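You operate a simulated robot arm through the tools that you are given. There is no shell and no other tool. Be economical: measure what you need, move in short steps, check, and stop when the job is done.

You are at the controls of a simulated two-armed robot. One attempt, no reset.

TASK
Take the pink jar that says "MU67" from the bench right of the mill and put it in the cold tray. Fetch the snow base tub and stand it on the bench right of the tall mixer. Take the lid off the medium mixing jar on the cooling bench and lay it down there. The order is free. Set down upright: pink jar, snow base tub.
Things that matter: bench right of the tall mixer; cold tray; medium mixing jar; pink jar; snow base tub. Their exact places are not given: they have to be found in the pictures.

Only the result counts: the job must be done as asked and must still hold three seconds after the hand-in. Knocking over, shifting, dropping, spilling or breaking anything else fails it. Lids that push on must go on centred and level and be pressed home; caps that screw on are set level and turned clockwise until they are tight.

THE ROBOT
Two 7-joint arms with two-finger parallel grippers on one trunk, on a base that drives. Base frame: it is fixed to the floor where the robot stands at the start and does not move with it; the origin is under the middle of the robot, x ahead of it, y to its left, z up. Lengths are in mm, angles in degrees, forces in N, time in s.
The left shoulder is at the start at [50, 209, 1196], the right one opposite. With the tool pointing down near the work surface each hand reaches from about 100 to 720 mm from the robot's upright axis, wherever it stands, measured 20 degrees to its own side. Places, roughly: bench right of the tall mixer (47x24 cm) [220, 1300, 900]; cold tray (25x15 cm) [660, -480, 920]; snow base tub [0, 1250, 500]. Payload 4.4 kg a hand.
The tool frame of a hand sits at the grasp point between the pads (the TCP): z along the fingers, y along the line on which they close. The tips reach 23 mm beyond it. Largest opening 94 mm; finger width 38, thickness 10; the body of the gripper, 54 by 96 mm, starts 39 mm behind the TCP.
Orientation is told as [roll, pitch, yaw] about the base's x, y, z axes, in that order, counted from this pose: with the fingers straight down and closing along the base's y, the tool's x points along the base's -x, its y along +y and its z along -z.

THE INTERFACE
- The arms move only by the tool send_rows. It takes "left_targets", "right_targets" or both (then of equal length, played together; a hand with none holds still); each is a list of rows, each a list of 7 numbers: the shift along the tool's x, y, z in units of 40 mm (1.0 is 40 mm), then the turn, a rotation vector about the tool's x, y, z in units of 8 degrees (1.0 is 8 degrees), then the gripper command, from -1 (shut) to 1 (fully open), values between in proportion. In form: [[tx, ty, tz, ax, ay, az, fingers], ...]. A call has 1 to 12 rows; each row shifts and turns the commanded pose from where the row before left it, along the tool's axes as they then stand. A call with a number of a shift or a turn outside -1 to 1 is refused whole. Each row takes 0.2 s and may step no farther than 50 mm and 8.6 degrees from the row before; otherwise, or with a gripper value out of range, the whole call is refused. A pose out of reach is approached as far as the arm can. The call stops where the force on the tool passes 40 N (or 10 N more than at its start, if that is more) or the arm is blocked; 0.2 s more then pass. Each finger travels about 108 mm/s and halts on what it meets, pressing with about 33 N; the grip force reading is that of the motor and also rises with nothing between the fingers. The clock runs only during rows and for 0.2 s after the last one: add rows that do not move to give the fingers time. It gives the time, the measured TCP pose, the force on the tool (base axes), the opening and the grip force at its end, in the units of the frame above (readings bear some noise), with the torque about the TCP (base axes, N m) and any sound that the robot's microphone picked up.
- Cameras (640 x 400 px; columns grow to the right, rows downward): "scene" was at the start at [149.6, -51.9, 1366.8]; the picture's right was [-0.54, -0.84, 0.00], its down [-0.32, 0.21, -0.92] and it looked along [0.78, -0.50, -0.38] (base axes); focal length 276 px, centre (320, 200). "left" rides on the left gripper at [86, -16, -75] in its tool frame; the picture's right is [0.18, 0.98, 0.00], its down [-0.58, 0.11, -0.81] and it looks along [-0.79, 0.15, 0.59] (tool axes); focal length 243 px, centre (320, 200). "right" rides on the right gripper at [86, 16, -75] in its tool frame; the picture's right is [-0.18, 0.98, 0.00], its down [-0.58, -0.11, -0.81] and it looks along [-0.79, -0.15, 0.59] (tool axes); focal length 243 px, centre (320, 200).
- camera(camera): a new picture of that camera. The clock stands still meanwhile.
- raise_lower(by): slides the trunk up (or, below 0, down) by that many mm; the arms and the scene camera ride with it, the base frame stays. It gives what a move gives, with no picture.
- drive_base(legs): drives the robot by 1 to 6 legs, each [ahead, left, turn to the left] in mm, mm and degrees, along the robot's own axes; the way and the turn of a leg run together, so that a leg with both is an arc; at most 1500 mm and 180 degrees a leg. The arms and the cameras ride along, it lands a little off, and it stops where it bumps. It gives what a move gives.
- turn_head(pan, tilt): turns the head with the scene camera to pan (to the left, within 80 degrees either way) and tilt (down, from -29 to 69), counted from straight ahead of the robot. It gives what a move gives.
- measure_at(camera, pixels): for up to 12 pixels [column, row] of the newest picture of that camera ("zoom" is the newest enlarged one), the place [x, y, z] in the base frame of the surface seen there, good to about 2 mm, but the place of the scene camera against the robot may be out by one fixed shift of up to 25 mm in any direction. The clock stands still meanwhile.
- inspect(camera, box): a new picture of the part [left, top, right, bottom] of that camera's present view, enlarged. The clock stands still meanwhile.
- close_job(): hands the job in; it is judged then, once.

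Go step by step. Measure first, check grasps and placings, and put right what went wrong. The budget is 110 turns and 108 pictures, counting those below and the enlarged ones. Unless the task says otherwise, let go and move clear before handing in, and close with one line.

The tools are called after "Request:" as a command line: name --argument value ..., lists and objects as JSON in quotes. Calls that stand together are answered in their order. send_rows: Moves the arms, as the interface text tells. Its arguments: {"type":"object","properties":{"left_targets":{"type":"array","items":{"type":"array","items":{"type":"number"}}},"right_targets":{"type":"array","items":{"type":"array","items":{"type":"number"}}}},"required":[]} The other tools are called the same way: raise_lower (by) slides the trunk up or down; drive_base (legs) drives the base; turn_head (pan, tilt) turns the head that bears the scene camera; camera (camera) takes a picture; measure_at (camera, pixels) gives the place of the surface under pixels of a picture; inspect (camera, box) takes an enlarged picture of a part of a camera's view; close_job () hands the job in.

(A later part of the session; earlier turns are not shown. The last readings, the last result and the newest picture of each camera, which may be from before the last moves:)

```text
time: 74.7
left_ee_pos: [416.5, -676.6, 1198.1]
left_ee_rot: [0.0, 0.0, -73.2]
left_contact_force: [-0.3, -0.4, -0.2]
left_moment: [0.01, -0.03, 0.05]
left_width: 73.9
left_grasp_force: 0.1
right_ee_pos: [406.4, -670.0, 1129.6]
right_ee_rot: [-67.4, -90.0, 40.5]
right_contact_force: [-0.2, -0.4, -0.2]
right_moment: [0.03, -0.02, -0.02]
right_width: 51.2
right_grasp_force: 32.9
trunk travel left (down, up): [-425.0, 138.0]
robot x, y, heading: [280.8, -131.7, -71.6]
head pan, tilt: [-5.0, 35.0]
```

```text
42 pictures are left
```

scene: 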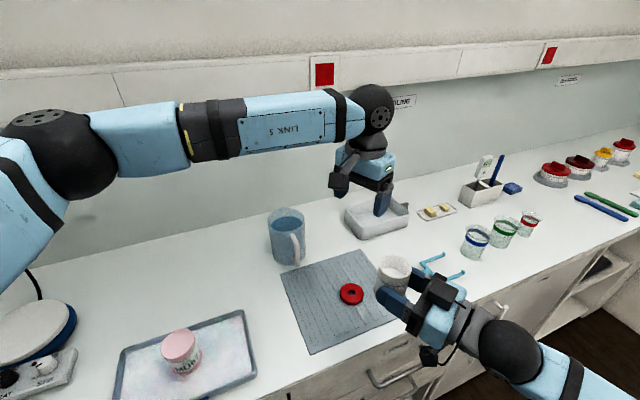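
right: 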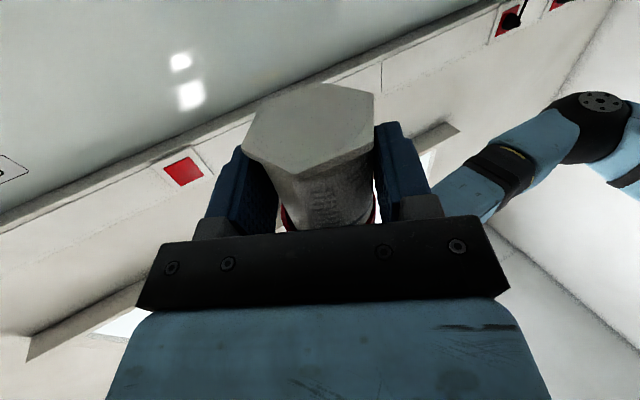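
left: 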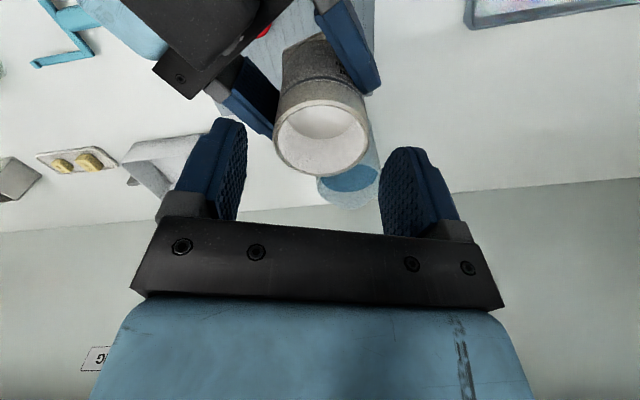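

Nearly centred (jar at column 320 vs 312). Nudge 3 mm, lower to 1176 and close.

Request:
send_rows --left_targets '[[0, 0.08, 0.3, 0, 0, 0, 0.57], [0, 0, 0.25, 0, 0, 0, 0.57], [0, 0, 0, 0, 0, 0, 0.2], [0, 0, 0, 0, 0, 0, -0.2], [0, 0, 0, 0, 0, 0, -1], [0, 0, 0, 0, 0, 0, -1], [0, 0, 0, 0, 0, 0, -1]]'

Request:
camera --camera "left"

```text
time: 76.3
left_ee_pos: [419.5, -674.7, 1175.4]
left_ee_rot: [-0.2, 0.0, -73.3]
left_contact_force: [-36.7, -10.4, -2.1]
left_moment: [-0.05, 0.91, 0.53]
left_width: 53.4
left_grasp_force: 33.3
right_ee_pos: [406.8, -668.9, 1128.4]
right_ee_rot: [161.2, -89.9, 172.0]
right_contact_force: [35.2, 10.7, 1.2]
right_moment: [-0.45, 0.72, -0.19]
right_width: 51.3
right_grasp_force: 32.7
trunk travel left (down, up): [-425.0, 138.0]
robot x, y, heading: [279.9, -129.7, -71.5]
head pan, tilt: [-5.0, 35.0]
```

```text
41 pictures are left
```

left: 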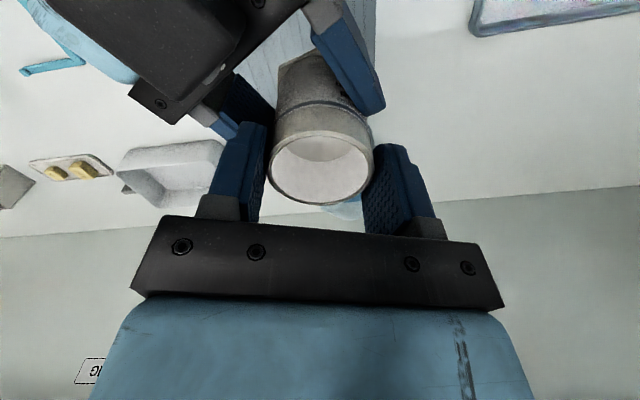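

Gripped; relieve the 38 N side load by easing the left hand −y a few mm, then see.

Request:
send_rows --left_targets '[[0, -0.05, 0, 0, 0, 0, -1], [0, -0.05, 0, 0, 0, 0, -1], [0, 0, 0, 0, 0, 0, -1]]'

```text
time: 77.1
left_ee_pos: [418.1, -676.8, 1175.0]
left_ee_rot: [0.1, 0.0, -73.1]
left_contact_force: [-8.8, -5.5, -0.3]
left_moment: [-0.03, 0.64, 0.08]
left_width: 53.2
left_grasp_force: 32.5
right_ee_pos: [405.7, -670.7, 1129.0]
right_ee_rot: [-54.0, -89.9, 27.0]
right_contact_force: [9.4, 6.3, 0.6]
right_moment: [-0.29, -0.23, 0.03]
right_width: 51.5
right_grasp_force: 32.9
trunk travel left (down, up): [-425.0, 138.0]
robot x, y, heading: [283.0, -125.1, -71.2]
head pan, tilt: [-5.0, 35.0]
```

Load is down to ~10 N. Open the right hand and back it straight out.

Request:
send_rows --right_targets '[[0, 0, 0, 0, 0, 0, -0.2], [0, 0, 0, 0, 0, 0, 0.5], [0, 0, 0, 0, 0, 0, 1], [0, 0, 0, 0, 0, 0, 1], [0, 0, -0.5, 0, 0, 0, 1], [0, 0, -0.9, 0, 0, 0, 1], [0, 0, -0.9, 0, 0, 0, 1], [0, 0, -0.9, 0, 0, 0, 1], [0, 0, -0.9, 0, 0, 0, 1], [0, 0, -0.9, 0, 0, 0, 1]]'

Request:
camera --camera "left"

Request:
camera --camera "scene"

```text
time: 79.3
left_ee_pos: [417.4, -676.0, 1176.0]
left_ee_rot: [0.0, -0.1, -73.1]
left_contact_force: [-0.3, -0.9, 0.7]
left_moment: [-0.03, 0.0, 0.0]
left_width: 53.3
left_grasp_force: 32.7
right_ee_pos: [227.1, -579.4, 1128.5]
right_ee_rot: [-168.1, -89.9, 141.4]
right_contact_force: [-0.5, 0.5, -0.7]
right_moment: [-0.03, -0.02, 0.02]
right_width: 94.0
right_grasp_force: 0.1
trunk travel left (down, up): [-425.0, 138.0]
robot x, y, heading: [281.2, -128.4, -71.8]
head pan, tilt: [-5.0, 35.0]
```

```text
40 pictures are left
```

left: 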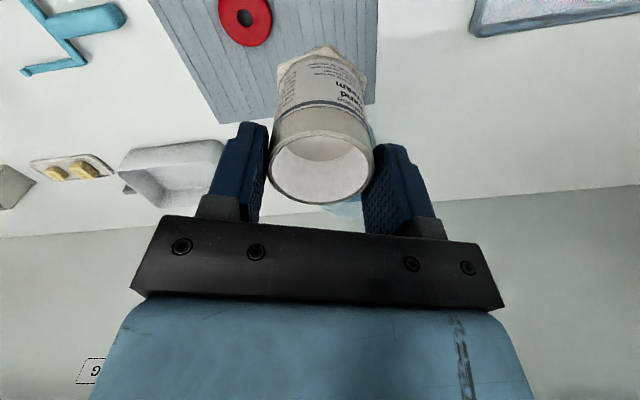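

```text
39 pictures are left
```

scene: 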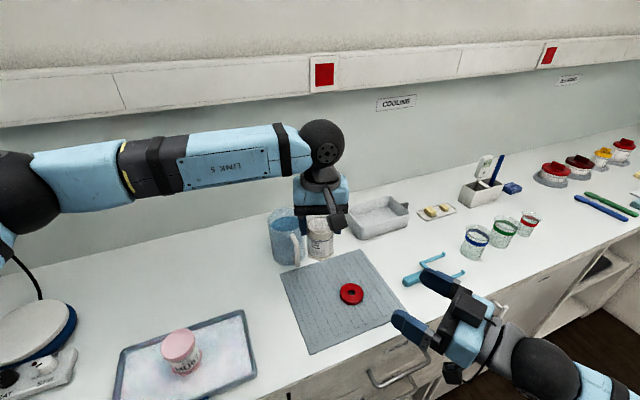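

Left holds the jar alone, upright. Lower it to its old place on the mat (expected TCP ≈977).

Request:
send_rows --left_targets '[[0.13, 0.1, 0.5, 0, 0, 0, -1], [0, 0, 0.95, 0, 0, 0, -1], [0, 0, 0.95, 0, 0, 0, -1], [0, 0, 0.95, 0, 0, 0, -1], [0, 0, 0.95, 0, 0, 0, -1], [0, 0, 0.45, 0, 0, 0, -1], [0, 0, 0.05, 0, 0, 0, -1], [0, 0, 0.05, 0, 0, 0, -1], [0, 0, 0, 0, 0, 0, -1]]'

Request:
inspect --camera "left" --box '[240, 20, 400, 220]'

```text
time: 81.3
left_ee_pos: [419.2, -672.0, 982.7]
left_ee_rot: [0.0, 0.0, -73.2]
left_contact_force: [-0.2, -0.2, 0.5]
left_moment: [0.0, -0.01, -0.01]
left_width: 52.9
left_grasp_force: 33.4
right_ee_pos: [228.0, -580.1, 1129.0]
right_ee_rot: [-97.1, -90.0, 70.2]
right_contact_force: [-1.1, -0.5, -0.6]
right_moment: [-0.01, 0.03, 0.01]
right_width: 93.8
right_grasp_force: 0.0
trunk travel left (down, up): [-425.0, 138.0]
robot x, y, heading: [282.5, -125.7, -71.5]
head pan, tilt: [-5.0, 35.0]
```

```text
2.00 times, centred on (320, 120) of left
```

zoom: 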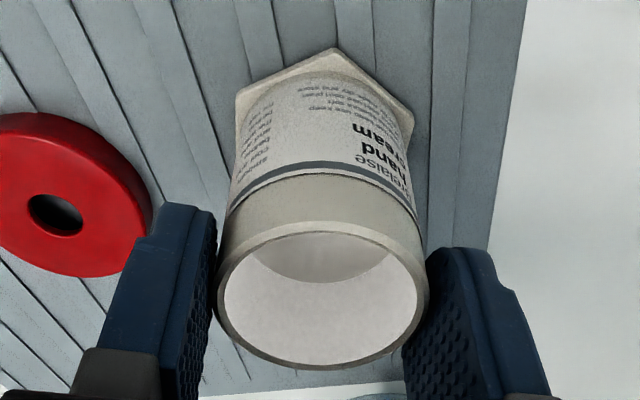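

Request:
send_rows --left_targets '[[0, 0, 0.06, 0, 0, 0, -1], [0, 0, 0.05, 0, 0, 0, -1], [0, 0, 0, 0, 0, 0, -1]]'

```text
time: 82.1
left_ee_pos: [419.9, -671.5, 979.8]
left_ee_rot: [-0.1, -0.1, -73.1]
left_contact_force: [0.6, -0.7, 16.2]
left_moment: [0.29, -0.22, 0.0]
left_width: 52.9
left_grasp_force: 32.8
right_ee_pos: [227.7, -579.9, 1127.9]
right_ee_rot: [-114.2, -89.9, 87.4]
right_contact_force: [0.4, -0.5, 0.1]
right_moment: [-0.03, 0.01, 0.02]
right_width: 94.1
right_grasp_force: 0.1
trunk travel left (down, up): [-425.0, 138.0]
robot x, y, heading: [282.8, -127.9, -71.4]
head pan, tilt: [-5.0, 35.0]
```

The jar is down (16 N). Ease, open and rise.

Request:
send_rows --left_targets '[[0, 0, -0.04, 0, 0, 0, -1], [0, 0, 0, 0, 0, 0, 0.3], [0, 0, 0, 0, 0, 0, 0.57], [0, 0, 0, 0, 0, 0, 0.57], [0, 0, -0.4, 0, 0, 0, 0.57], [0, 0, -1, 0, 0, 0, 0.57], [0, 0, -1, 0, 0, 0, 0.57], [0, 0, -1, 0, 0, 0, 1], [0, 0, -1, 0, 0, 0, 1], [0, 0, -1, 0, 0, 0, 1], [0, 0, -1, 0, 0, 0, 1]]'

Request:
camera --camera "scene"

```text
time: 84.5
left_ee_pos: [420.3, -669.7, 1235.7]
left_ee_rot: [0.0, -0.1, -73.2]
left_contact_force: [-0.1, -0.1, 0.0]
left_moment: [-0.02, 0.0, 0.01]
left_width: 93.9
left_grasp_force: 0.1
right_ee_pos: [227.6, -579.7, 1130.7]
right_ee_rot: [-126.3, -89.9, 99.2]
right_contact_force: [-0.4, 0.0, 0.1]
right_moment: [0.0, 0.03, -0.01]
right_width: 94.1
right_grasp_force: 0.0
trunk travel left (down, up): [-425.0, 138.0]
robot x, y, heading: [283.2, -125.6, -71.6]
head pan, tilt: [-5.0, 35.0]
```

```text
37 pictures are left
```

scene: 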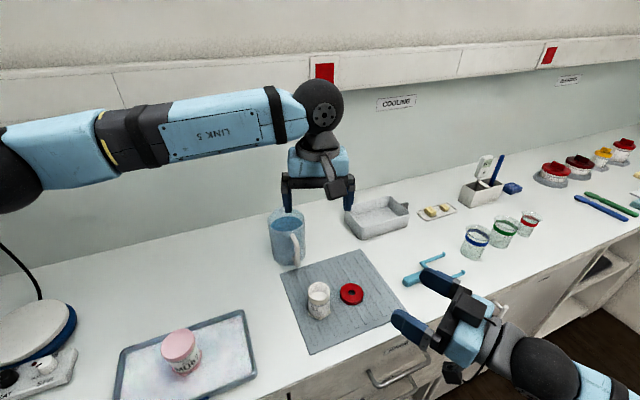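

Open jar and its lid stand on the mat, tray holds the pink jar. Now the tub: first retract the left hand and bring the right hand back to pointing down.

Request:
send_rows --left_targets '[[0.8, 0, 0, 0, 0, 0, 1], [0.8, 0, 0, 0, 0, 0, 1], [0.8, 0, 0, 0, 0, 0, 1], [0.8, 0, 0, 0, 0, 0, 1], [0.8, 0, 0, 0, 0, 0, 1], [0, 0, 0, 0, 0, 0, 1], [0, 0, 0, 0, 0, 0, 1], [0, 0, 0, 0, 0, 0, 1], [0, 0, 0, 0, 0, 0, 1], [0, 0, 0, 0, 0, 0, 1], [0, 0, 0, 0, 0, 0, 1], [0, 0, 0, 0, 0, 0, 1]]' --right_targets '[[-0.8, 0, 0, 0, 0, 0, 1], [-0.8, 0, 0, 0, 1, 0, 1], [0, 0, 0, 0, 1, 0, 1], [0, 0, 0, 0, 1, 0, 1], [0, 0, 0, 0, 1, 0, 1], [0, 0, 0, 0, 1, 0, 1], [0, 0, 0, 0, 1, 0, 1], [0, 0, 0, 0, 1, 0, 1], [0, 0, 0, 0, 1, 0, 1], [0, 0, 0, 0, 1, 0, 1], [0, 0, 0, 0, 1, 0, 1], [0, 0, 0, 0, 1, 0, 1]]'

Request:
drive_base --legs '[[-300, 0, 0], [0, 0, 108]]'

Request:
turn_head --pan 30 --tilt 30

Request:
camera --camera "scene"

```text
time: 87.1
left_ee_pos: [374.0, -517.5, 1234.3]
left_ee_rot: [-0.1, 0.0, -73.2]
left_contact_force: [0.3, -0.4, 0.4]
left_moment: [0.01, -0.01, -0.03]
left_width: 94.2
left_grasp_force: 0.2
right_ee_pos: [230.9, -596.2, 1183.3]
right_ee_rot: [0.0, -1.8, -26.7]
right_contact_force: [0.3, 0.2, 0.2]
right_moment: [0.0, 0.04, 0.01]
right_width: 94.0
right_grasp_force: 0.1
right hand out of reach, approached as far as the arm can: row 2, 3
trunk travel left (down, up): [-425.0, 138.0]
robot x, y, heading: [281.3, -125.5, -71.5]
head pan, tilt: [-5.0, 35.0]
```

```text
time: 93.6
left_ee_pos: [534.9, 355.4, 1235.4]
left_ee_rot: [0.0, 0.0, 33.3]
left_contact_force: [0.4, 0.0, -0.6]
left_moment: [0.01, 0.01, 0.0]
left_width: 94.3
left_grasp_force: 0.1
right_ee_pos: [651.1, 242.1, 1183.4]
right_ee_rot: [0.1, -2.0, 79.8]
right_contact_force: [0.8, -0.3, -0.2]
right_moment: [0.0, 0.02, 0.0]
right_width: 93.9
right_grasp_force: 0.0
trunk travel left (down, up): [-425.0, 138.0]
robot x, y, heading: [187.6, 160.2, 35.1]
head pan, tilt: [-5.0, 35.0]
```

```text
time: 94.6
left_ee_pos: [534.3, 356.8, 1234.3]
left_ee_rot: [-0.1, 0.0, 33.3]
left_contact_force: [0.2, -1.3, -0.4]
left_moment: [0.02, 0.0, 0.02]
left_width: 93.9
left_grasp_force: 0.1
right_ee_pos: [651.0, 242.1, 1184.4]
right_ee_rot: [0.0, -2.0, 79.7]
right_contact_force: [1.4, 0.3, 0.6]
right_moment: [0.01, -0.03, -0.02]
right_width: 94.0
right_grasp_force: 0.1
trunk travel left (down, up): [-425.0, 138.0]
robot x, y, heading: [187.2, 159.1, 35.0]
head pan, tilt: [30.0, 30.0]
```

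```text
36 pictures are left
```

scene: 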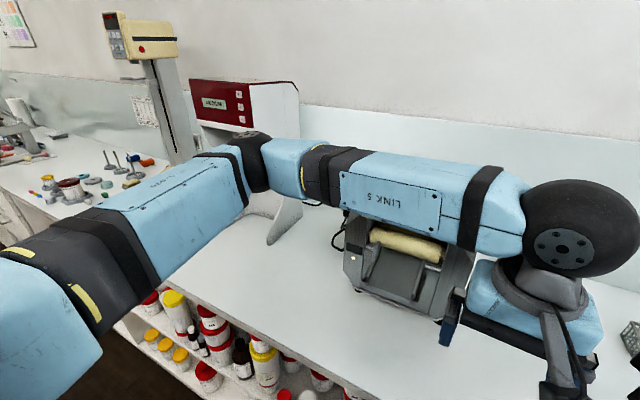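

The left elbow at (258,165) reaches toward the mixers; I'll measure it and the mixers before moving left.

Request:
measure_at --camera "scene" --pixels '[[250, 150], [262, 180], [285, 220], [215, 85], [240, 110], [180, 125], [150, 50], [220, 130], [300, 360], [60, 220], [160, 160], [200, 315]]'

```text
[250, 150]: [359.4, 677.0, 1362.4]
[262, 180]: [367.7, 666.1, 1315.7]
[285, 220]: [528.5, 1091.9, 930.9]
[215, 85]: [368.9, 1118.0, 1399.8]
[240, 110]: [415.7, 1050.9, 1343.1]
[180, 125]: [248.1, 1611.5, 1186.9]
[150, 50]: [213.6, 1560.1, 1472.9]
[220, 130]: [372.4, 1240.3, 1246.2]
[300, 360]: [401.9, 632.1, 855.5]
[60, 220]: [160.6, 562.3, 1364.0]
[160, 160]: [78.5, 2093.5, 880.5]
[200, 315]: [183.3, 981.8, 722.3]
```

Elbow stays at the bench edge line (u≈692) while mixers stand behind u≈930, so sliding left is safe. Drive left 883 mm.

Request:
drive_base --legs '[[0, 883, 1.5]]'

Request:
turn_head --pan 15 --tilt 50

Request:
camera --camera "scene"

```text
time: 102.8
left_ee_pos: [15.3, 1083.1, 1235.2]
left_ee_rot: [0.0, 0.0, 34.7]
left_contact_force: [-0.2, -0.4, 0.1]
left_moment: [0.0, -0.03, 0.04]
left_width: 94.3
left_grasp_force: 0.0
right_ee_pos: [134.8, 972.6, 1184.3]
right_ee_rot: [0.0, -2.0, 81.1]
right_contact_force: [0.5, 0.6, -0.5]
right_moment: [0.04, -0.04, 0.02]
right_width: 93.8
right_grasp_force: 0.2
trunk travel left (down, up): [-425.0, 138.0]
robot x, y, heading: [-328.2, 875.5, 36.5]
head pan, tilt: [30.0, 30.0]
```

```text
time: 103.6
left_ee_pos: [14.4, 1083.6, 1234.5]
left_ee_rot: [0.0, 0.0, 34.7]
left_contact_force: [0.6, -0.5, 0.5]
left_moment: [0.0, 0.0, -0.02]
left_width: 93.8
left_grasp_force: 0.0
right_ee_pos: [134.6, 973.2, 1183.7]
right_ee_rot: [0.0, -2.0, 81.1]
right_contact_force: [0.2, 0.1, -0.4]
right_moment: [0.02, 0.03, 0.01]
right_width: 93.9
right_grasp_force: 0.1
trunk travel left (down, up): [-425.0, 138.0]
robot x, y, heading: [-328.7, 876.3, 36.6]
head pan, tilt: [15.0, 50.0]
```

```text
35 pictures are left
```

scene: 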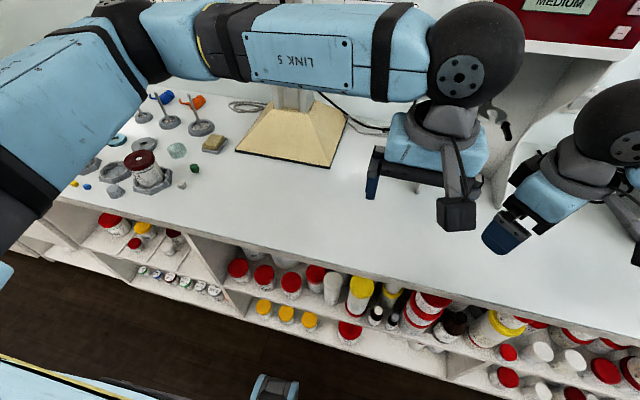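

The raised view hides the shelf interior. I'll back off 250 mm, lower the trunk, and look in.

Request:
drive_base --legs '[[-250, 0, 0]]'

Request:
raise_lower --by -350

Request:
turn_head --pan 5 --tilt 35

Request:
camera --camera "scene"

```text
time: 105.4
left_ee_pos: [-181.3, 938.8, 1234.3]
left_ee_rot: [0.0, 0.0, 34.6]
left_contact_force: [-0.5, -0.5, 0.1]
left_moment: [0.01, -0.01, 0.01]
left_width: 94.1
left_grasp_force: 0.1
right_ee_pos: [-62.6, 829.0, 1184.6]
right_ee_rot: [0.0, -2.0, 81.1]
right_contact_force: [0.1, 0.6, 0.7]
right_moment: [-0.02, 0.0, -0.02]
right_width: 94.1
right_grasp_force: 0.1
trunk travel left (down, up): [-425.0, 138.0]
robot x, y, heading: [-524.2, 730.8, 36.2]
head pan, tilt: [15.0, 50.0]
```

```text
time: 108.8
left_ee_pos: [-182.1, 939.8, 884.7]
left_ee_rot: [0.0, 0.0, 34.7]
left_contact_force: [-0.1, 0.5, 0.2]
left_moment: [0.01, -0.01, 0.03]
left_width: 94.1
left_grasp_force: 0.0
right_ee_pos: [-62.3, 827.6, 834.4]
right_ee_rot: [0.0, -2.0, 81.1]
right_contact_force: [0.0, -0.1, 0.5]
right_moment: [-0.02, 0.02, -0.01]
right_width: 94.0
right_grasp_force: 0.0
trunk travel left (down, up): [-75.0, 488.0]
robot x, y, heading: [-527.3, 728.0, 36.4]
head pan, tilt: [15.0, 50.0]
```

```text
time: 109.6
left_ee_pos: [-181.4, 938.8, 882.6]
left_ee_rot: [-0.1, 0.0, 34.7]
left_contact_force: [0.1, 0.8, -0.2]
left_moment: [-0.01, 0.0, 0.0]
left_width: 94.1
left_grasp_force: 0.0
right_ee_pos: [-62.3, 826.9, 834.4]
right_ee_rot: [0.0, -2.0, 81.2]
right_contact_force: [0.6, -0.5, -0.4]
right_moment: [-0.04, -0.01, -0.02]
right_width: 93.9
right_grasp_force: 0.0
trunk travel left (down, up): [-75.0, 488.0]
robot x, y, heading: [-524.0, 727.0, 36.5]
head pan, tilt: [5.0, 35.0]
```

```text
34 pictures are left
```

scene: 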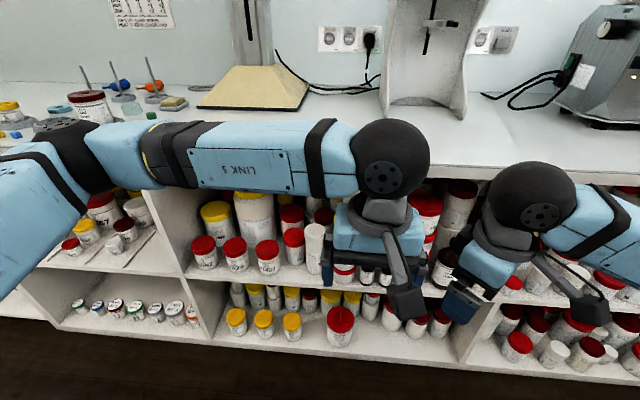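

Two shelf levels are visible. I'll zoom on both regions near the expected place and measure candidates.

Request:
inspect --camera "scene" --box '[180, 185, 340, 285]'

Request:
inspect --camera "scene" --box '[215, 265, 465, 365]'

Request:
measure_at --camera "scene" --pixels '[[203, 258], [236, 262], [268, 265], [294, 250], [313, 250], [340, 330], [236, 325], [263, 325], [292, 328], [180, 270], [400, 310], [250, 335]]'

```text
4.00 times, centred on (260, 235) of scene
```

zoom: 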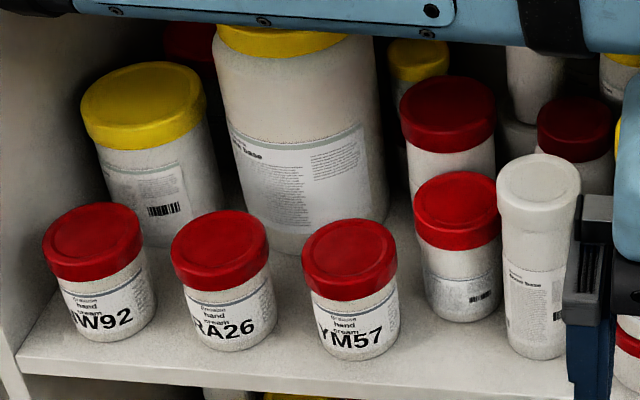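

```text
2.56 times, centred on (340, 315) of scene
```

zoom: 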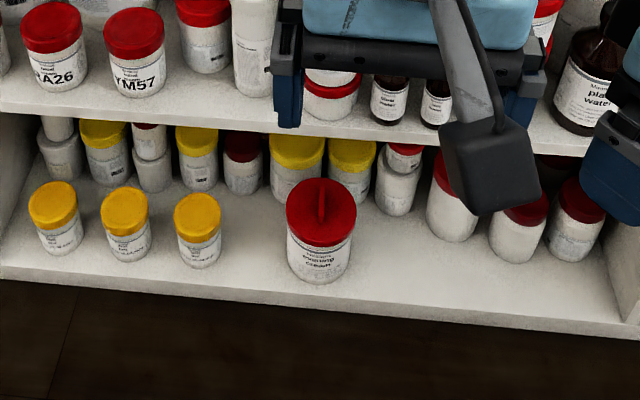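

```text
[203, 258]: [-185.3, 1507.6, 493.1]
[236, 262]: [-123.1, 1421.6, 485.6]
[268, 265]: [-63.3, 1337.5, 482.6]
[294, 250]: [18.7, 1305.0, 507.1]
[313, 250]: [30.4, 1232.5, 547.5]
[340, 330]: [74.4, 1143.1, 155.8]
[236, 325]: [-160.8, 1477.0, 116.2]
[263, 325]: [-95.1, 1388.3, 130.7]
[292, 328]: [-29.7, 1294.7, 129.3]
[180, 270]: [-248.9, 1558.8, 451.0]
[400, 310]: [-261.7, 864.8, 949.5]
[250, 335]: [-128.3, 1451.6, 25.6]
```

The white slim tub at (313,245) measures (30,1232,547), matching the expected place. I'll read its label.

Request:
inspect --camera "scene" --box '[280, 215, 350, 280]'

Request:
camera --camera "left"

```text
6.15 times, centred on (315, 248) of scene
```

zoom: 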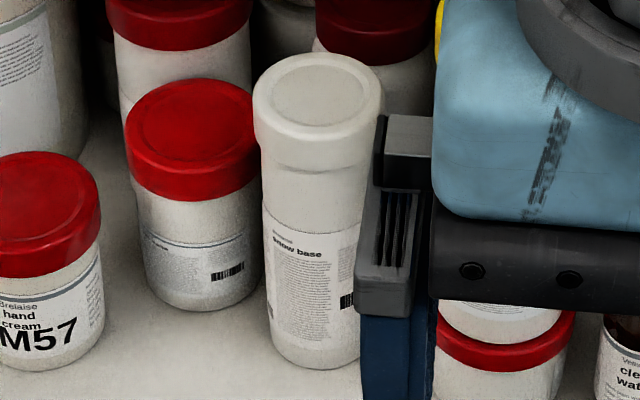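

```text
30 pictures are left
```

left: 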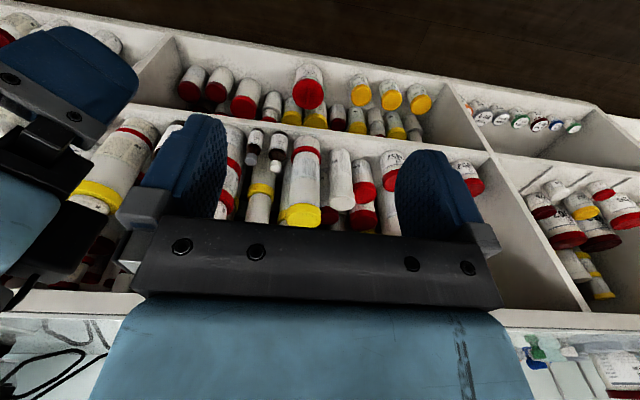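

Confirmed: label "snow base". Now measure tub and neighbours with the left camera (tub lid at ~(341,203)).

Request:
inspect --camera "left" --box '[280, 120, 410, 245]'

```text
3.20 times, centred on (345, 182) of left
```

zoom: 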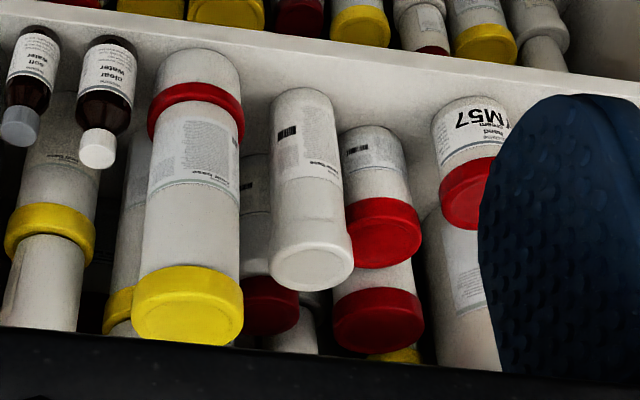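

Request:
measure_at --camera "zoom" --pixels '[[311, 267], [274, 262], [349, 262], [310, 215], [305, 100], [275, 150], [338, 150], [375, 225], [352, 240], [225, 180], [235, 285], [375, 140]]'

Request:
measure_at --camera "zoom" --pixels '[[205, 95], [185, 275], [378, 262], [310, 288], [200, 60], [400, 90], [330, 60], [250, 290]]'

```text
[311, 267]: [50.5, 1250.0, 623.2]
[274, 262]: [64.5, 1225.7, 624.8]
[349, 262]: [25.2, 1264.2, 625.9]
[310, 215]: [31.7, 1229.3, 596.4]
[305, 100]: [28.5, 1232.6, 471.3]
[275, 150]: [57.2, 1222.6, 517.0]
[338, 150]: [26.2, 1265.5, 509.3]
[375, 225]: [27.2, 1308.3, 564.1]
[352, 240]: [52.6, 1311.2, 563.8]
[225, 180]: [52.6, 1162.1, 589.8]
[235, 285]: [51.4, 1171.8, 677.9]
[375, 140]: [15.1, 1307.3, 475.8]
```

```text
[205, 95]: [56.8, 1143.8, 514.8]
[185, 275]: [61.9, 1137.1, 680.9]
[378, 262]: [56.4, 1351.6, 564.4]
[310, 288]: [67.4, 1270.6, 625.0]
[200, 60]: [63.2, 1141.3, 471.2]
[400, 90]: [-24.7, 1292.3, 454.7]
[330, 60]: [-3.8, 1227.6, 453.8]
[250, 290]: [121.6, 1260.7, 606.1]
```

Tub: lid top z 625, shelf z 471, centre ≈(49,1249), Ø56; left neighbour's top is only 564 and the right tower stands ~29 mm off. A horizontal grasp at z≈600 fits. First bring the left hand forward, down, and pitch it to horizontal; tuck the right hand back.

Request:
send_rows --left_targets '[[-0.6, 0, 0.8, 0, 0, 0, 0.6], [-0.6, 0, 0.8, 0, 0, 0, 0.6], [-0.6, 0, 0.8, 0, 0, 0, 0.6], [-0.6, 0, 0.8, 0, 0, 0, 0.6], [-0.6, 0, 0.8, 0, 0, 0, 0.6], [-0.6, 0, 0.8, 0, 0, -0.2, 0.6]]' --right_targets '[[0.7, 0.7, 0, 0, 0, 0, 1], [0.7, 0.7, 0, 0, 0, 0, 1], [0.7, 0.7, 0, 0, 0, 0, 1], [0.7, 0.7, 0, 0, 0, 0, 1], [0, 0, 0, 0, 0, 0, 1], [0, 0, 0, 0, 0, 0, 1]]'

Request:
send_rows --left_targets '[[0, 0, 0, 0, -1, 0, 0.6], [0, 0, 0, 0, -1, 0, 0.6], [0, 0, 0, 0, -1, 0, 0.6], [0, 0, 0, 0, -1, 0, 0.6], [0, 0, 0, 0, -1, 0, 0.6], [0, 0, 0, 0, -1, 0, 0.6], [0, 0, 0, 0, -1, 0, 0.6], [0, 0, 0, 0, -1, 0, 0.6], [0, 0, 0, 0, -1, 0, 0.6], [0, 0, 0, 0, -1, 0, 0.6], [0, 0, 0, 0, -1, 0, 0.6], [0, 0, 0, 0, -0.25, 0, 0.6]]'

Request:
camera --camera "scene"

```text
time: 111.0
left_ee_pos: [-63.4, 1022.3, 691.7]
left_ee_rot: [-0.1, 0.0, 36.5]
left_contact_force: [-0.1, -0.8, -0.2]
left_moment: [-0.01, 0.0, -0.02]
left_width: 75.1
left_grasp_force: 0.1
right_ee_pos: [-150.4, 781.0, 829.8]
right_ee_rot: [0.0, -1.9, 81.1]
right_contact_force: [-0.4, 0.2, 0.5]
right_moment: [-0.01, -0.02, -0.01]
right_width: 94.1
right_grasp_force: 0.1
right hand out of reach, approached as far as the arm can: row 3, 4
trunk travel left (down, up): [-75.0, 488.0]
robot x, y, heading: [-525.2, 731.6, 36.3]
head pan, tilt: [5.0, 35.0]
```

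```text
time: 113.6
left_ee_pos: [-63.0, 1020.9, 692.6]
left_ee_rot: [179.9, -89.9, -143.5]
left_contact_force: [-0.8, -0.1, 0.5]
left_moment: [0.01, -0.01, -0.01]
left_width: 75.2
left_grasp_force: 0.0
right_ee_pos: [-152.7, 780.1, 831.0]
right_ee_rot: [0.1, -1.9, 81.0]
right_contact_force: [0.2, 0.0, -0.1]
right_moment: [0.01, 0.0, -0.01]
right_width: 94.1
right_grasp_force: 0.0
trunk travel left (down, up): [-75.0, 488.0]
robot x, y, heading: [-527.4, 730.4, 36.5]
head pan, tilt: [5.0, 35.0]
```

```text
28 pictures are left
```

scene: 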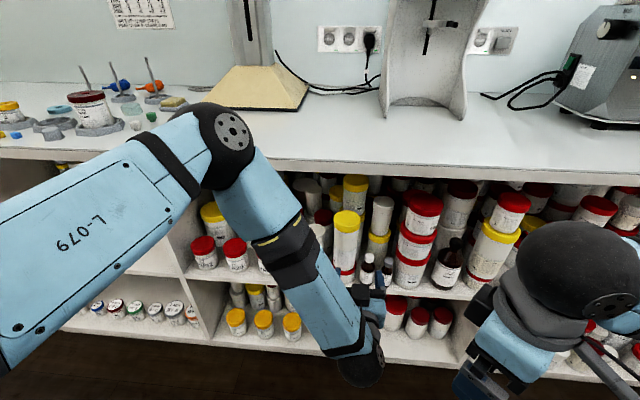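

Hand is horizontal now. I'll measure the elbow relative to the bench edge before driving forward.

Request:
measure_at --camera "scene" --pixels '[[235, 130], [225, 180], [250, 165], [215, 120], [300, 160], [270, 210], [345, 340], [365, 310], [290, 172]]'

Request:
camera --camera "left"

```text
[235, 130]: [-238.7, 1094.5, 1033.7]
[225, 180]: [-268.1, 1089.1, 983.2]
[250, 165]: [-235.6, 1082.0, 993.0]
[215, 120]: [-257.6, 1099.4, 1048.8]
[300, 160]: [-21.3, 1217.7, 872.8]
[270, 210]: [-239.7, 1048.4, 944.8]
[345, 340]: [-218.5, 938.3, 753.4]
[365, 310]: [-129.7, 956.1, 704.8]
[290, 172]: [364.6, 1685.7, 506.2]
```

```text
27 pictures are left
```

left: 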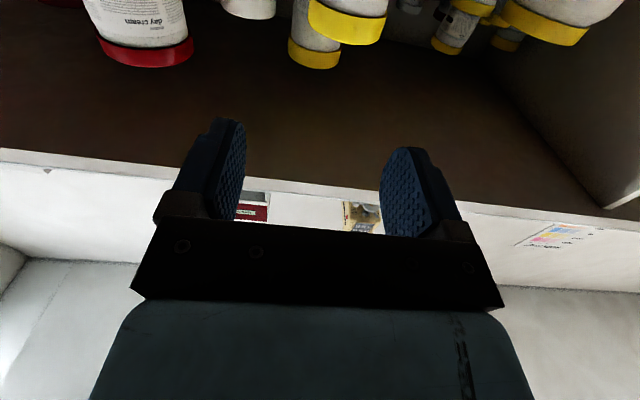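

Elbow is at u≈458, z≈1030; driving forward 215 would bring it over the bench edge with little height margin. I'll raise the trunk 80 mm and lower the hand by arm, then drive ahead/left part-way and check.

Request:
raise_lower --by 80

Request:
send_rows --left_targets '[[0.8, 0, 0, 0, 0, 0, 0.6], [0.8, 0, 0, 0, 0, 0, 0.6], [0.8, 0, 0, 0, 0, 0, 0.6], [0.8, 0, 0, 0, 0, 0, 0.6], [0.8, 0, 0, 0, 0, 0, 0.6], [0.28, 0, 0, 0, 0, 0, 0.6]]'

Request:
drive_base --legs '[[80, 117, 0]]'

Request:
turn_head --pan 20 --tilt 40

Request:
camera --camera "scene"

Request:
camera --camera "left"

```text
time: 114.7
left_ee_pos: [-64.2, 1021.3, 771.2]
left_ee_rot: [31.4, -90.0, 5.1]
left_contact_force: [0.5, -0.3, -0.5]
left_moment: [0.04, 0.02, 0.03]
left_width: 75.1
left_grasp_force: 0.0
right_ee_pos: [-151.9, 779.7, 910.9]
right_ee_rot: [0.0, -1.9, 81.1]
right_contact_force: [0.0, 0.2, 0.2]
right_moment: [-0.01, 0.01, 0.02]
right_width: 94.1
right_grasp_force: 0.1
trunk travel left (down, up): [-155.0, 408.0]
robot x, y, heading: [-524.7, 729.5, 36.5]
head pan, tilt: [5.0, 35.0]
```

```text
time: 116.1
left_ee_pos: [-48.1, 954.7, 694.8]
left_ee_rot: [4.7, -89.8, 31.8]
left_contact_force: [0.7, -0.1, 0.1]
left_moment: [0.0, 0.01, 0.01]
left_width: 75.6
left_grasp_force: 0.1
left hand out of reach, approached as far as the arm can: row 1, 2, 3, 4, 5, 6
right_ee_pos: [-151.4, 779.7, 910.4]
right_ee_rot: [0.0, -1.9, 81.1]
right_contact_force: [-0.2, 0.5, -1.2]
right_moment: [-0.01, 0.02, -0.01]
right_width: 94.0
right_grasp_force: 0.0
trunk travel left (down, up): [-155.0, 408.0]
robot x, y, heading: [-525.1, 727.0, 36.5]
head pan, tilt: [5.0, 35.0]
```

```text
time: 117.8
left_ee_pos: [-52.5, 1095.1, 694.8]
left_ee_rot: [-3.2, -89.7, 39.9]
left_contact_force: [-0.4, -0.6, 0.4]
left_moment: [0.02, 0.01, 0.04]
left_width: 74.9
left_grasp_force: 0.1
right_ee_pos: [-156.4, 921.3, 909.0]
right_ee_rot: [0.0, -1.8, 81.1]
right_contact_force: [0.5, -0.3, 0.5]
right_moment: [-0.03, 0.02, -0.04]
right_width: 94.0
right_grasp_force: 0.0
trunk travel left (down, up): [-155.0, 408.0]
robot x, y, heading: [-527.7, 870.1, 36.1]
head pan, tilt: [5.0, 35.0]
```

```text
time: 118.6
left_ee_pos: [-52.3, 1097.0, 695.2]
left_ee_rot: [1.1, -89.8, 35.5]
left_contact_force: [-0.5, -0.8, -0.1]
left_moment: [-0.02, -0.02, -0.02]
left_width: 75.1
left_grasp_force: 0.0
right_ee_pos: [-156.5, 919.8, 911.3]
right_ee_rot: [0.0, -1.9, 81.1]
right_contact_force: [1.1, -0.4, -0.2]
right_moment: [-0.01, -0.01, 0.04]
right_width: 94.0
right_grasp_force: 0.0
trunk travel left (down, up): [-155.0, 408.0]
robot x, y, heading: [-530.1, 875.1, 36.4]
head pan, tilt: [20.0, 40.0]
```

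```text
26 pictures are left
```

scene: 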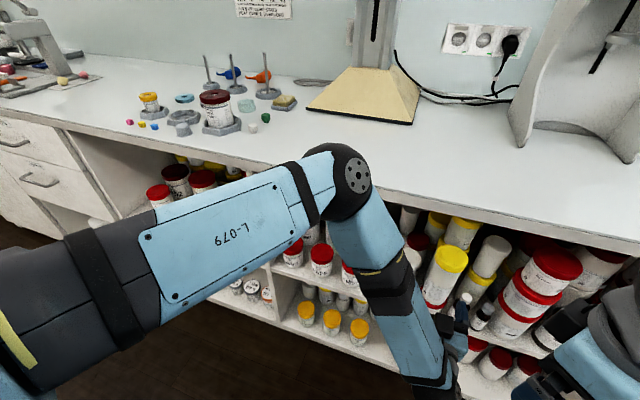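

```text
25 pictures are left
```

left: 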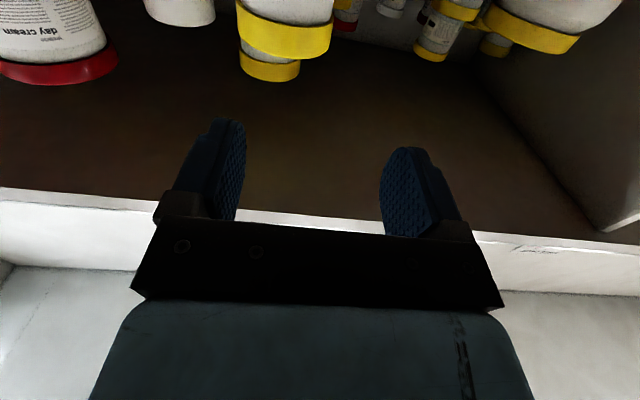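

Fully horizontal at z 600 is beyond the wrist's range. A 45° down-forward grip is better (camera then looks straight at the tub). Pitch back by 45° and shift the base right 120 mm, then look.

Request:
send_rows --left_targets '[[0, 0, 0, 0, 1, 0, 0.6], [0, 0, 0, 0, 1, 0, 0.6], [0, 0, 0, 0, 1, 0, 0.6], [0, 0, 0, 0, 1, 0, 0.6], [0, 0, 0, 0, 1, 0, 0.6], [0, 0, 0, 0, 0.625, 0, 0.6], [0, 0, 0, 0, 0, 0, 0.6]]'

Request:
drive_base --legs '[[0, -120, 0]]'

Request:
camera --camera "left"

```text
time: 120.2
left_ee_pos: [-51.2, 1096.3, 694.9]
left_ee_rot: [0.1, -44.7, 36.6]
left_contact_force: [-0.6, 0.4, -0.4]
left_moment: [0.03, 0.02, 0.01]
left_width: 75.2
left_grasp_force: 0.0
right_ee_pos: [-156.9, 920.3, 910.0]
right_ee_rot: [0.0, -1.9, 81.2]
right_contact_force: [-0.5, -0.2, -0.6]
right_moment: [-0.02, 0.03, -0.02]
right_width: 94.4
right_grasp_force: 0.2
trunk travel left (down, up): [-155.0, 408.0]
robot x, y, heading: [-528.1, 874.8, 36.3]
head pan, tilt: [20.0, 40.0]
```

```text
time: 121.9
left_ee_pos: [18.1, 997.5, 695.2]
left_ee_rot: [-0.1, -44.9, 36.5]
left_contact_force: [0.3, 0.2, 0.0]
left_moment: [0.02, 0.01, 0.02]
left_width: 75.3
left_grasp_force: 0.0
right_ee_pos: [-85.4, 823.2, 910.4]
right_ee_rot: [0.0, -1.8, 81.0]
right_contact_force: [-0.3, 0.7, 0.5]
right_moment: [0.01, 0.01, 0.0]
right_width: 93.9
right_grasp_force: 0.1
trunk travel left (down, up): [-155.0, 408.0]
robot x, y, heading: [-456.9, 772.6, 36.4]
head pan, tilt: [20.0, 40.0]
```

```text
24 pictures are left
```

left: 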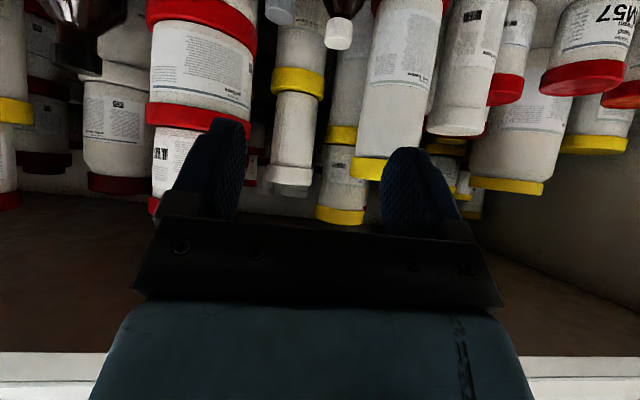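

White tub is at (465,110). Move laterally +184 mm (tool y) and down 89 mm, staying in front of the shelf, then re-measure.

Request:
send_rows --left_targets '[[0.315, 0.9, 0.315, 0, 0, 0, 0.6], [0.315, 0.9, 0.315, 0, 0, 0, 0.6], [0.315, 0.9, 0.315, 0, 0, 0, 0.6], [0.315, 0.9, 0.315, 0, 0, 0, 0.6], [0.315, 0.9, 0.315, 0, 0, 0, 0.6], [0, 0, 0, 0, 0, 0, 0.6]]'

Request:
camera --camera "left"

Request:
camera --camera "scene"

```text
time: 123.3
left_ee_pos: [-89.5, 1142.4, 606.1]
left_ee_rot: [0.0, -44.8, 36.6]
left_contact_force: [-0.1, -1.1, -0.7]
left_moment: [-0.01, -0.04, 0.0]
left_width: 75.2
left_grasp_force: 0.2
right_ee_pos: [-84.8, 824.6, 910.7]
right_ee_rot: [0.1, -1.9, 81.0]
right_contact_force: [0.0, 0.1, 0.0]
right_moment: [-0.02, 0.02, -0.01]
right_width: 94.0
right_grasp_force: 0.0
trunk travel left (down, up): [-155.0, 408.0]
robot x, y, heading: [-456.9, 776.2, 36.3]
head pan, tilt: [20.0, 40.0]
```

```text
23 pictures are left
```

left: 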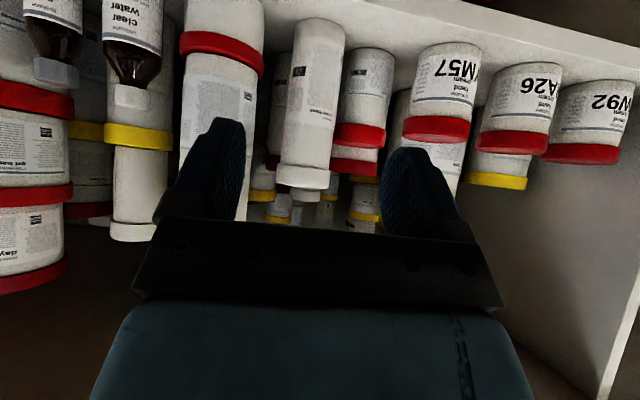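

```text
22 pictures are left
```

scene: 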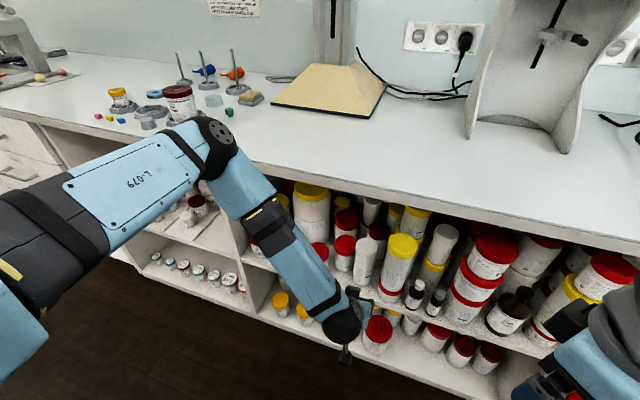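

The tub is centred between the fingers at (310,110). Measure its lid and body edges accurately.

Request:
measure_at --camera "left" --pixels '[[279, 177], [328, 181], [303, 178], [285, 100], [340, 100], [312, 95], [320, 30], [355, 135], [240, 110], [238, 60], [405, 130]]'

Request:
measure_at --camera "scene" --pixels '[[225, 140], [215, 175], [240, 160], [245, 195], [300, 240], [470, 235], [345, 310]]'

```text
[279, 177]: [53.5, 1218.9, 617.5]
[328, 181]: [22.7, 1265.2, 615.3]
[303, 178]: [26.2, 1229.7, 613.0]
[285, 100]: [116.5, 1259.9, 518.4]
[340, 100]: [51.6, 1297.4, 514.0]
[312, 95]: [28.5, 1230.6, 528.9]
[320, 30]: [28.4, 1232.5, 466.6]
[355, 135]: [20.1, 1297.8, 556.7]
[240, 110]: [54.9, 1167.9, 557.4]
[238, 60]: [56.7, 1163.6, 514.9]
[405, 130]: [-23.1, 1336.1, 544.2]
```

```text
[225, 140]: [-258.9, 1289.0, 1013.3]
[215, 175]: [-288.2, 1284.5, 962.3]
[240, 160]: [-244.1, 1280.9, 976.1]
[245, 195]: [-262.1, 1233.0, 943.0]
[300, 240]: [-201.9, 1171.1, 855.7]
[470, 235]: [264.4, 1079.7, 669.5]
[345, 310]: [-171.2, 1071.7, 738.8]
```

Tub centre ≈(48.7,1246.5), aligned within 3 mm. Advance 100 mm first.

Request:
send_rows --left_targets '[[-0.587, 0.07, 0.587, 0, 0, 0, 0.6], [-0.587, 0, 0.587, 0, 0, 0, 0.6], [-0.587, 0, 0.587, 0, 0, 0, 0.6], [0, 0, 0, 0, 0, 0, 0.6]]'

Request:
camera --camera "left"

Request:
camera --camera "scene"

```text
time: 124.3
left_ee_pos: [-10.3, 1203.8, 605.8]
left_ee_rot: [0.0, -44.6, 36.5]
left_contact_force: [-0.9, 0.1, 0.0]
left_moment: [0.04, 0.01, -0.04]
left_width: 75.2
left_grasp_force: 0.1
right_ee_pos: [-86.1, 823.7, 910.9]
right_ee_rot: [0.0, -1.9, 81.0]
right_contact_force: [-0.9, 0.5, -0.2]
right_moment: [0.05, 0.01, -0.03]
right_width: 93.9
right_grasp_force: 0.1
trunk travel left (down, up): [-155.0, 408.0]
robot x, y, heading: [-456.6, 774.7, 35.9]
head pan, tilt: [20.0, 40.0]
```

```text
21 pictures are left
```

left: 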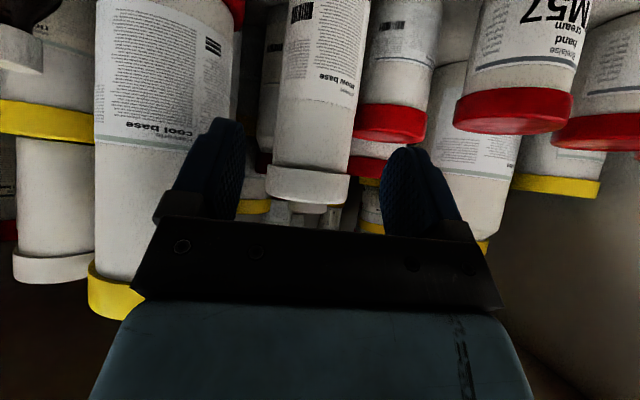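

```text
20 pictures are left
```

scene: 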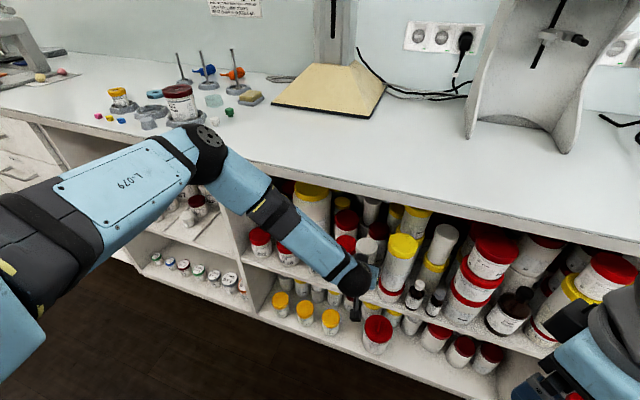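

Aligned (finger midpoint column 313, lid 308). Advance the remaining 66 mm and close.

Request:
send_rows --left_targets '[[-0.587, 0, 0.587, 0, 0, 0, 0.6], [-0.587, 0, 0.587, 0, 0, 0, 0.6], [0, 0, 0, 0, 0, 0, 0.6], [0, 0, 0, 0, 0, 0, 0.2], [0, 0, 0, 0, 0, 0, -1], [0, 0, 0, 0, 0, 0, -1], [0, 0, 0, 0, 0, 0, -1]]'

Request:
camera --camera "left"

```text
time: 125.9
left_ee_pos: [43.7, 1244.3, 604.8]
left_ee_rot: [-0.1, -44.7, 36.5]
left_contact_force: [0.1, -1.5, -1.2]
left_moment: [-0.11, -0.03, -0.02]
left_width: 63.0
left_grasp_force: 32.8
right_ee_pos: [-86.0, 825.0, 910.1]
right_ee_rot: [0.0, -1.9, 81.0]
right_contact_force: [0.9, -0.2, 0.3]
right_moment: [-0.01, 0.02, 0.01]
right_width: 93.7
right_grasp_force: 0.0
trunk travel left (down, up): [-155.0, 408.0]
robot x, y, heading: [-458.6, 775.7, 36.0]
head pan, tilt: [20.0, 40.0]
```

```text
19 pictures are left
```

left: 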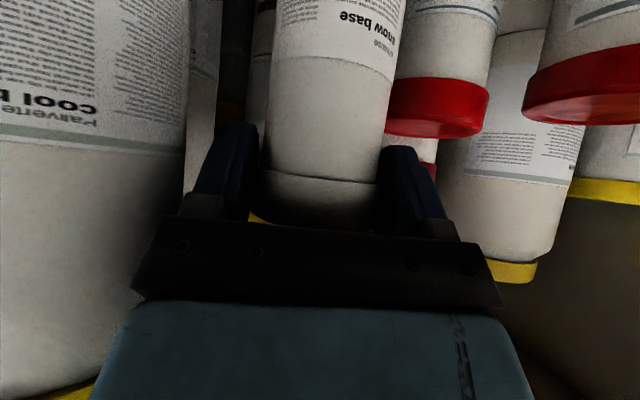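

Gripped at 63 mm on the lid. Lift 16 mm and draw straight out ~200 mm.

Request:
send_rows --left_targets '[[-0.14, 0, -0.14, 0, 0, 0, -1], [-0.14, 0, -0.14, 0, 0, 0, -1], [0, 0, 0, 0, 0, 0, -1], [0.5, 0, -0.5, 0, 0, 0, -1], [0.587, 0, -0.587, 0, 0, 0, -1], [0.587, 0, -0.587, 0, 0, 0, -1], [0.587, 0, -0.587, 0, 0, 0, -1], [0.587, 0, -0.587, 0, 0, 0, -1], [0.587, 0, -0.587, 0, 0, 0, -1], [0, 0, 0, 0, 0, 0, -1]]'

Request:
camera --camera "left"

Request:
camera --camera "scene"

```text
time: 128.1
left_ee_pos: [-113.9, 1128.2, 621.7]
left_ee_rot: [0.1, -44.7, 36.5]
left_contact_force: [-0.6, -0.2, -3.0]
left_moment: [0.0, -0.02, -0.02]
left_width: 62.7
left_grasp_force: 33.0
right_ee_pos: [-85.9, 823.9, 911.3]
right_ee_rot: [-0.1, -1.9, 81.0]
right_contact_force: [-0.3, 0.0, -0.5]
right_moment: [-0.04, -0.03, -0.01]
right_width: 94.1
right_grasp_force: 0.1
trunk travel left (down, up): [-155.0, 408.0]
robot x, y, heading: [-456.4, 777.5, 36.4]
head pan, tilt: [20.0, 40.0]
```

```text
18 pictures are left
```

left: 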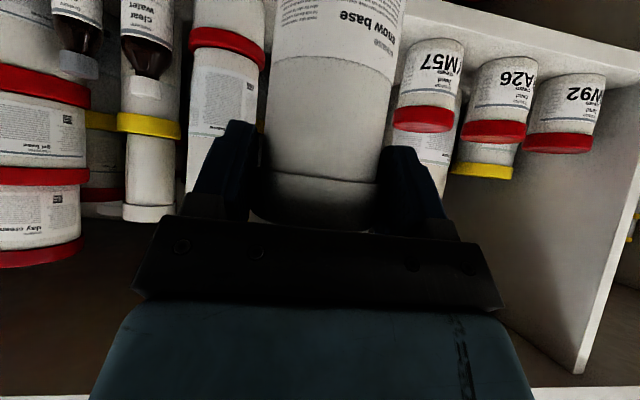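

```text
17 pictures are left
```

scene: 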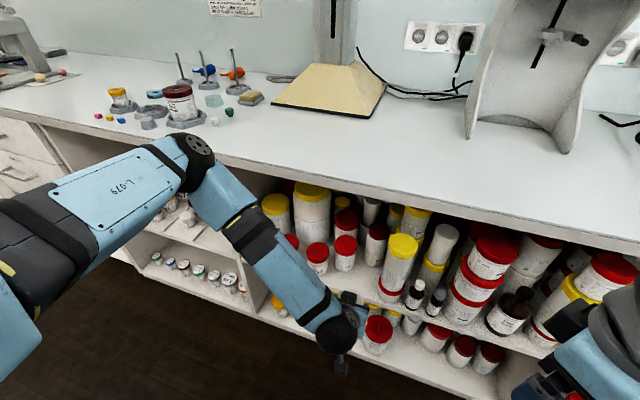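

Tub is out and hangs upright; its bottom is at z≈488. Raise the trunk 400 mm and the hand 60 mm to clear the bench.

Request:
raise_lower --by 400

Request:
send_rows --left_targets '[[-0.4, 0, -0.4, 0, 0, 0, -1], [-0.4, 0, -0.4, 0, 0, 0, -1], [-0.4, 0, -0.4, 0, 0, 0, -1], [0, 0, 0, 0, 0, 0, -1]]'

Request:
turn_head --pan 0 --tilt 45

Request:
camera --camera "scene"

```text
time: 131.9
left_ee_pos: [-112.9, 1129.2, 1022.2]
left_ee_rot: [0.0, -44.7, 36.5]
left_contact_force: [-0.5, 0.1, -2.4]
left_moment: [-0.04, 0.03, 0.02]
left_width: 62.9
left_grasp_force: 33.4
right_ee_pos: [-86.0, 824.1, 1310.0]
right_ee_rot: [0.0, -1.9, 81.0]
right_contact_force: [0.2, -0.1, -0.1]
right_moment: [-0.01, -0.04, -0.01]
right_width: 94.2
right_grasp_force: 0.0
trunk travel left (down, up): [-555.0, 8.0]
robot x, y, heading: [-461.2, 770.8, 36.2]
head pan, tilt: [20.0, 40.0]
```

```text
time: 132.9
left_ee_pos: [-112.3, 1128.6, 1091.2]
left_ee_rot: [0.0, -44.7, 36.6]
left_contact_force: [0.1, -0.8, -2.0]
left_moment: [-0.04, 0.04, -0.01]
left_width: 62.8
left_grasp_force: 33.4
right_ee_pos: [-85.7, 824.4, 1311.0]
right_ee_rot: [0.1, -1.9, 81.0]
right_contact_force: [-0.3, 0.5, -0.3]
right_moment: [0.0, -0.03, 0.01]
right_width: 94.0
right_grasp_force: 0.0
trunk travel left (down, up): [-555.0, 8.0]
robot x, y, heading: [-459.3, 778.3, 36.2]
head pan, tilt: [20.0, 40.0]
```

```text
time: 133.8
left_ee_pos: [-112.5, 1129.2, 1090.7]
left_ee_rot: [-0.1, -44.7, 36.4]
left_contact_force: [0.2, -0.1, -2.1]
left_moment: [-0.01, 0.0, -0.05]
left_width: 62.8
left_grasp_force: 32.8
right_ee_pos: [-86.0, 825.0, 1309.6]
right_ee_rot: [0.0, -1.8, 81.0]
right_contact_force: [0.4, 0.3, -0.5]
right_moment: [-0.01, 0.0, -0.03]
right_width: 93.9
right_grasp_force: 0.2
trunk travel left (down, up): [-555.0, 8.0]
robot x, y, heading: [-458.5, 769.7, 36.4]
head pan, tilt: [0.0, 45.0]
```

```text
16 pictures are left
```

scene: 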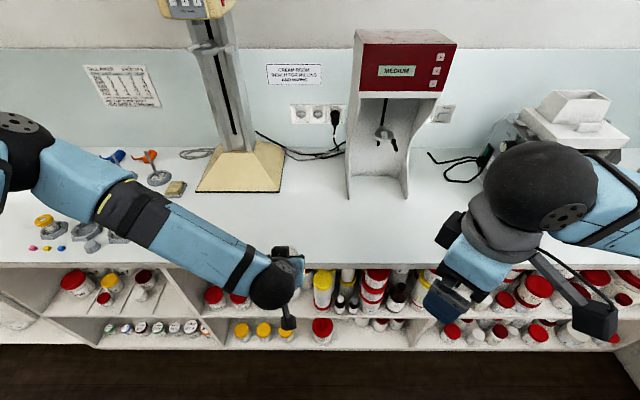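

The free bench lies between the tall yellow mixer (base corner (282,190)) and the maroon one (foot (350,197)). Measure them.

Request:
measure_at --camera "scene" --pixels '[[282, 192], [198, 192], [285, 150], [349, 198], [405, 197], [350, 150], [320, 190], [320, 230], [320, 262], [330, 145], [12, 150], [60, 150]]'

```text
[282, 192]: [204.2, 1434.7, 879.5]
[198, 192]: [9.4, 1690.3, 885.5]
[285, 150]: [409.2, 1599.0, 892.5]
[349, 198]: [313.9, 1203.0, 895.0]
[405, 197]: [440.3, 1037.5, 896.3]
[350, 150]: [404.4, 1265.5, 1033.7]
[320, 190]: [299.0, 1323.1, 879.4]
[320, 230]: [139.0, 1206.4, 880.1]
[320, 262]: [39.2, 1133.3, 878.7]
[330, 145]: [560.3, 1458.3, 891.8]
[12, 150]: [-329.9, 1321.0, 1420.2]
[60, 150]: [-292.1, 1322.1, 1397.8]
```

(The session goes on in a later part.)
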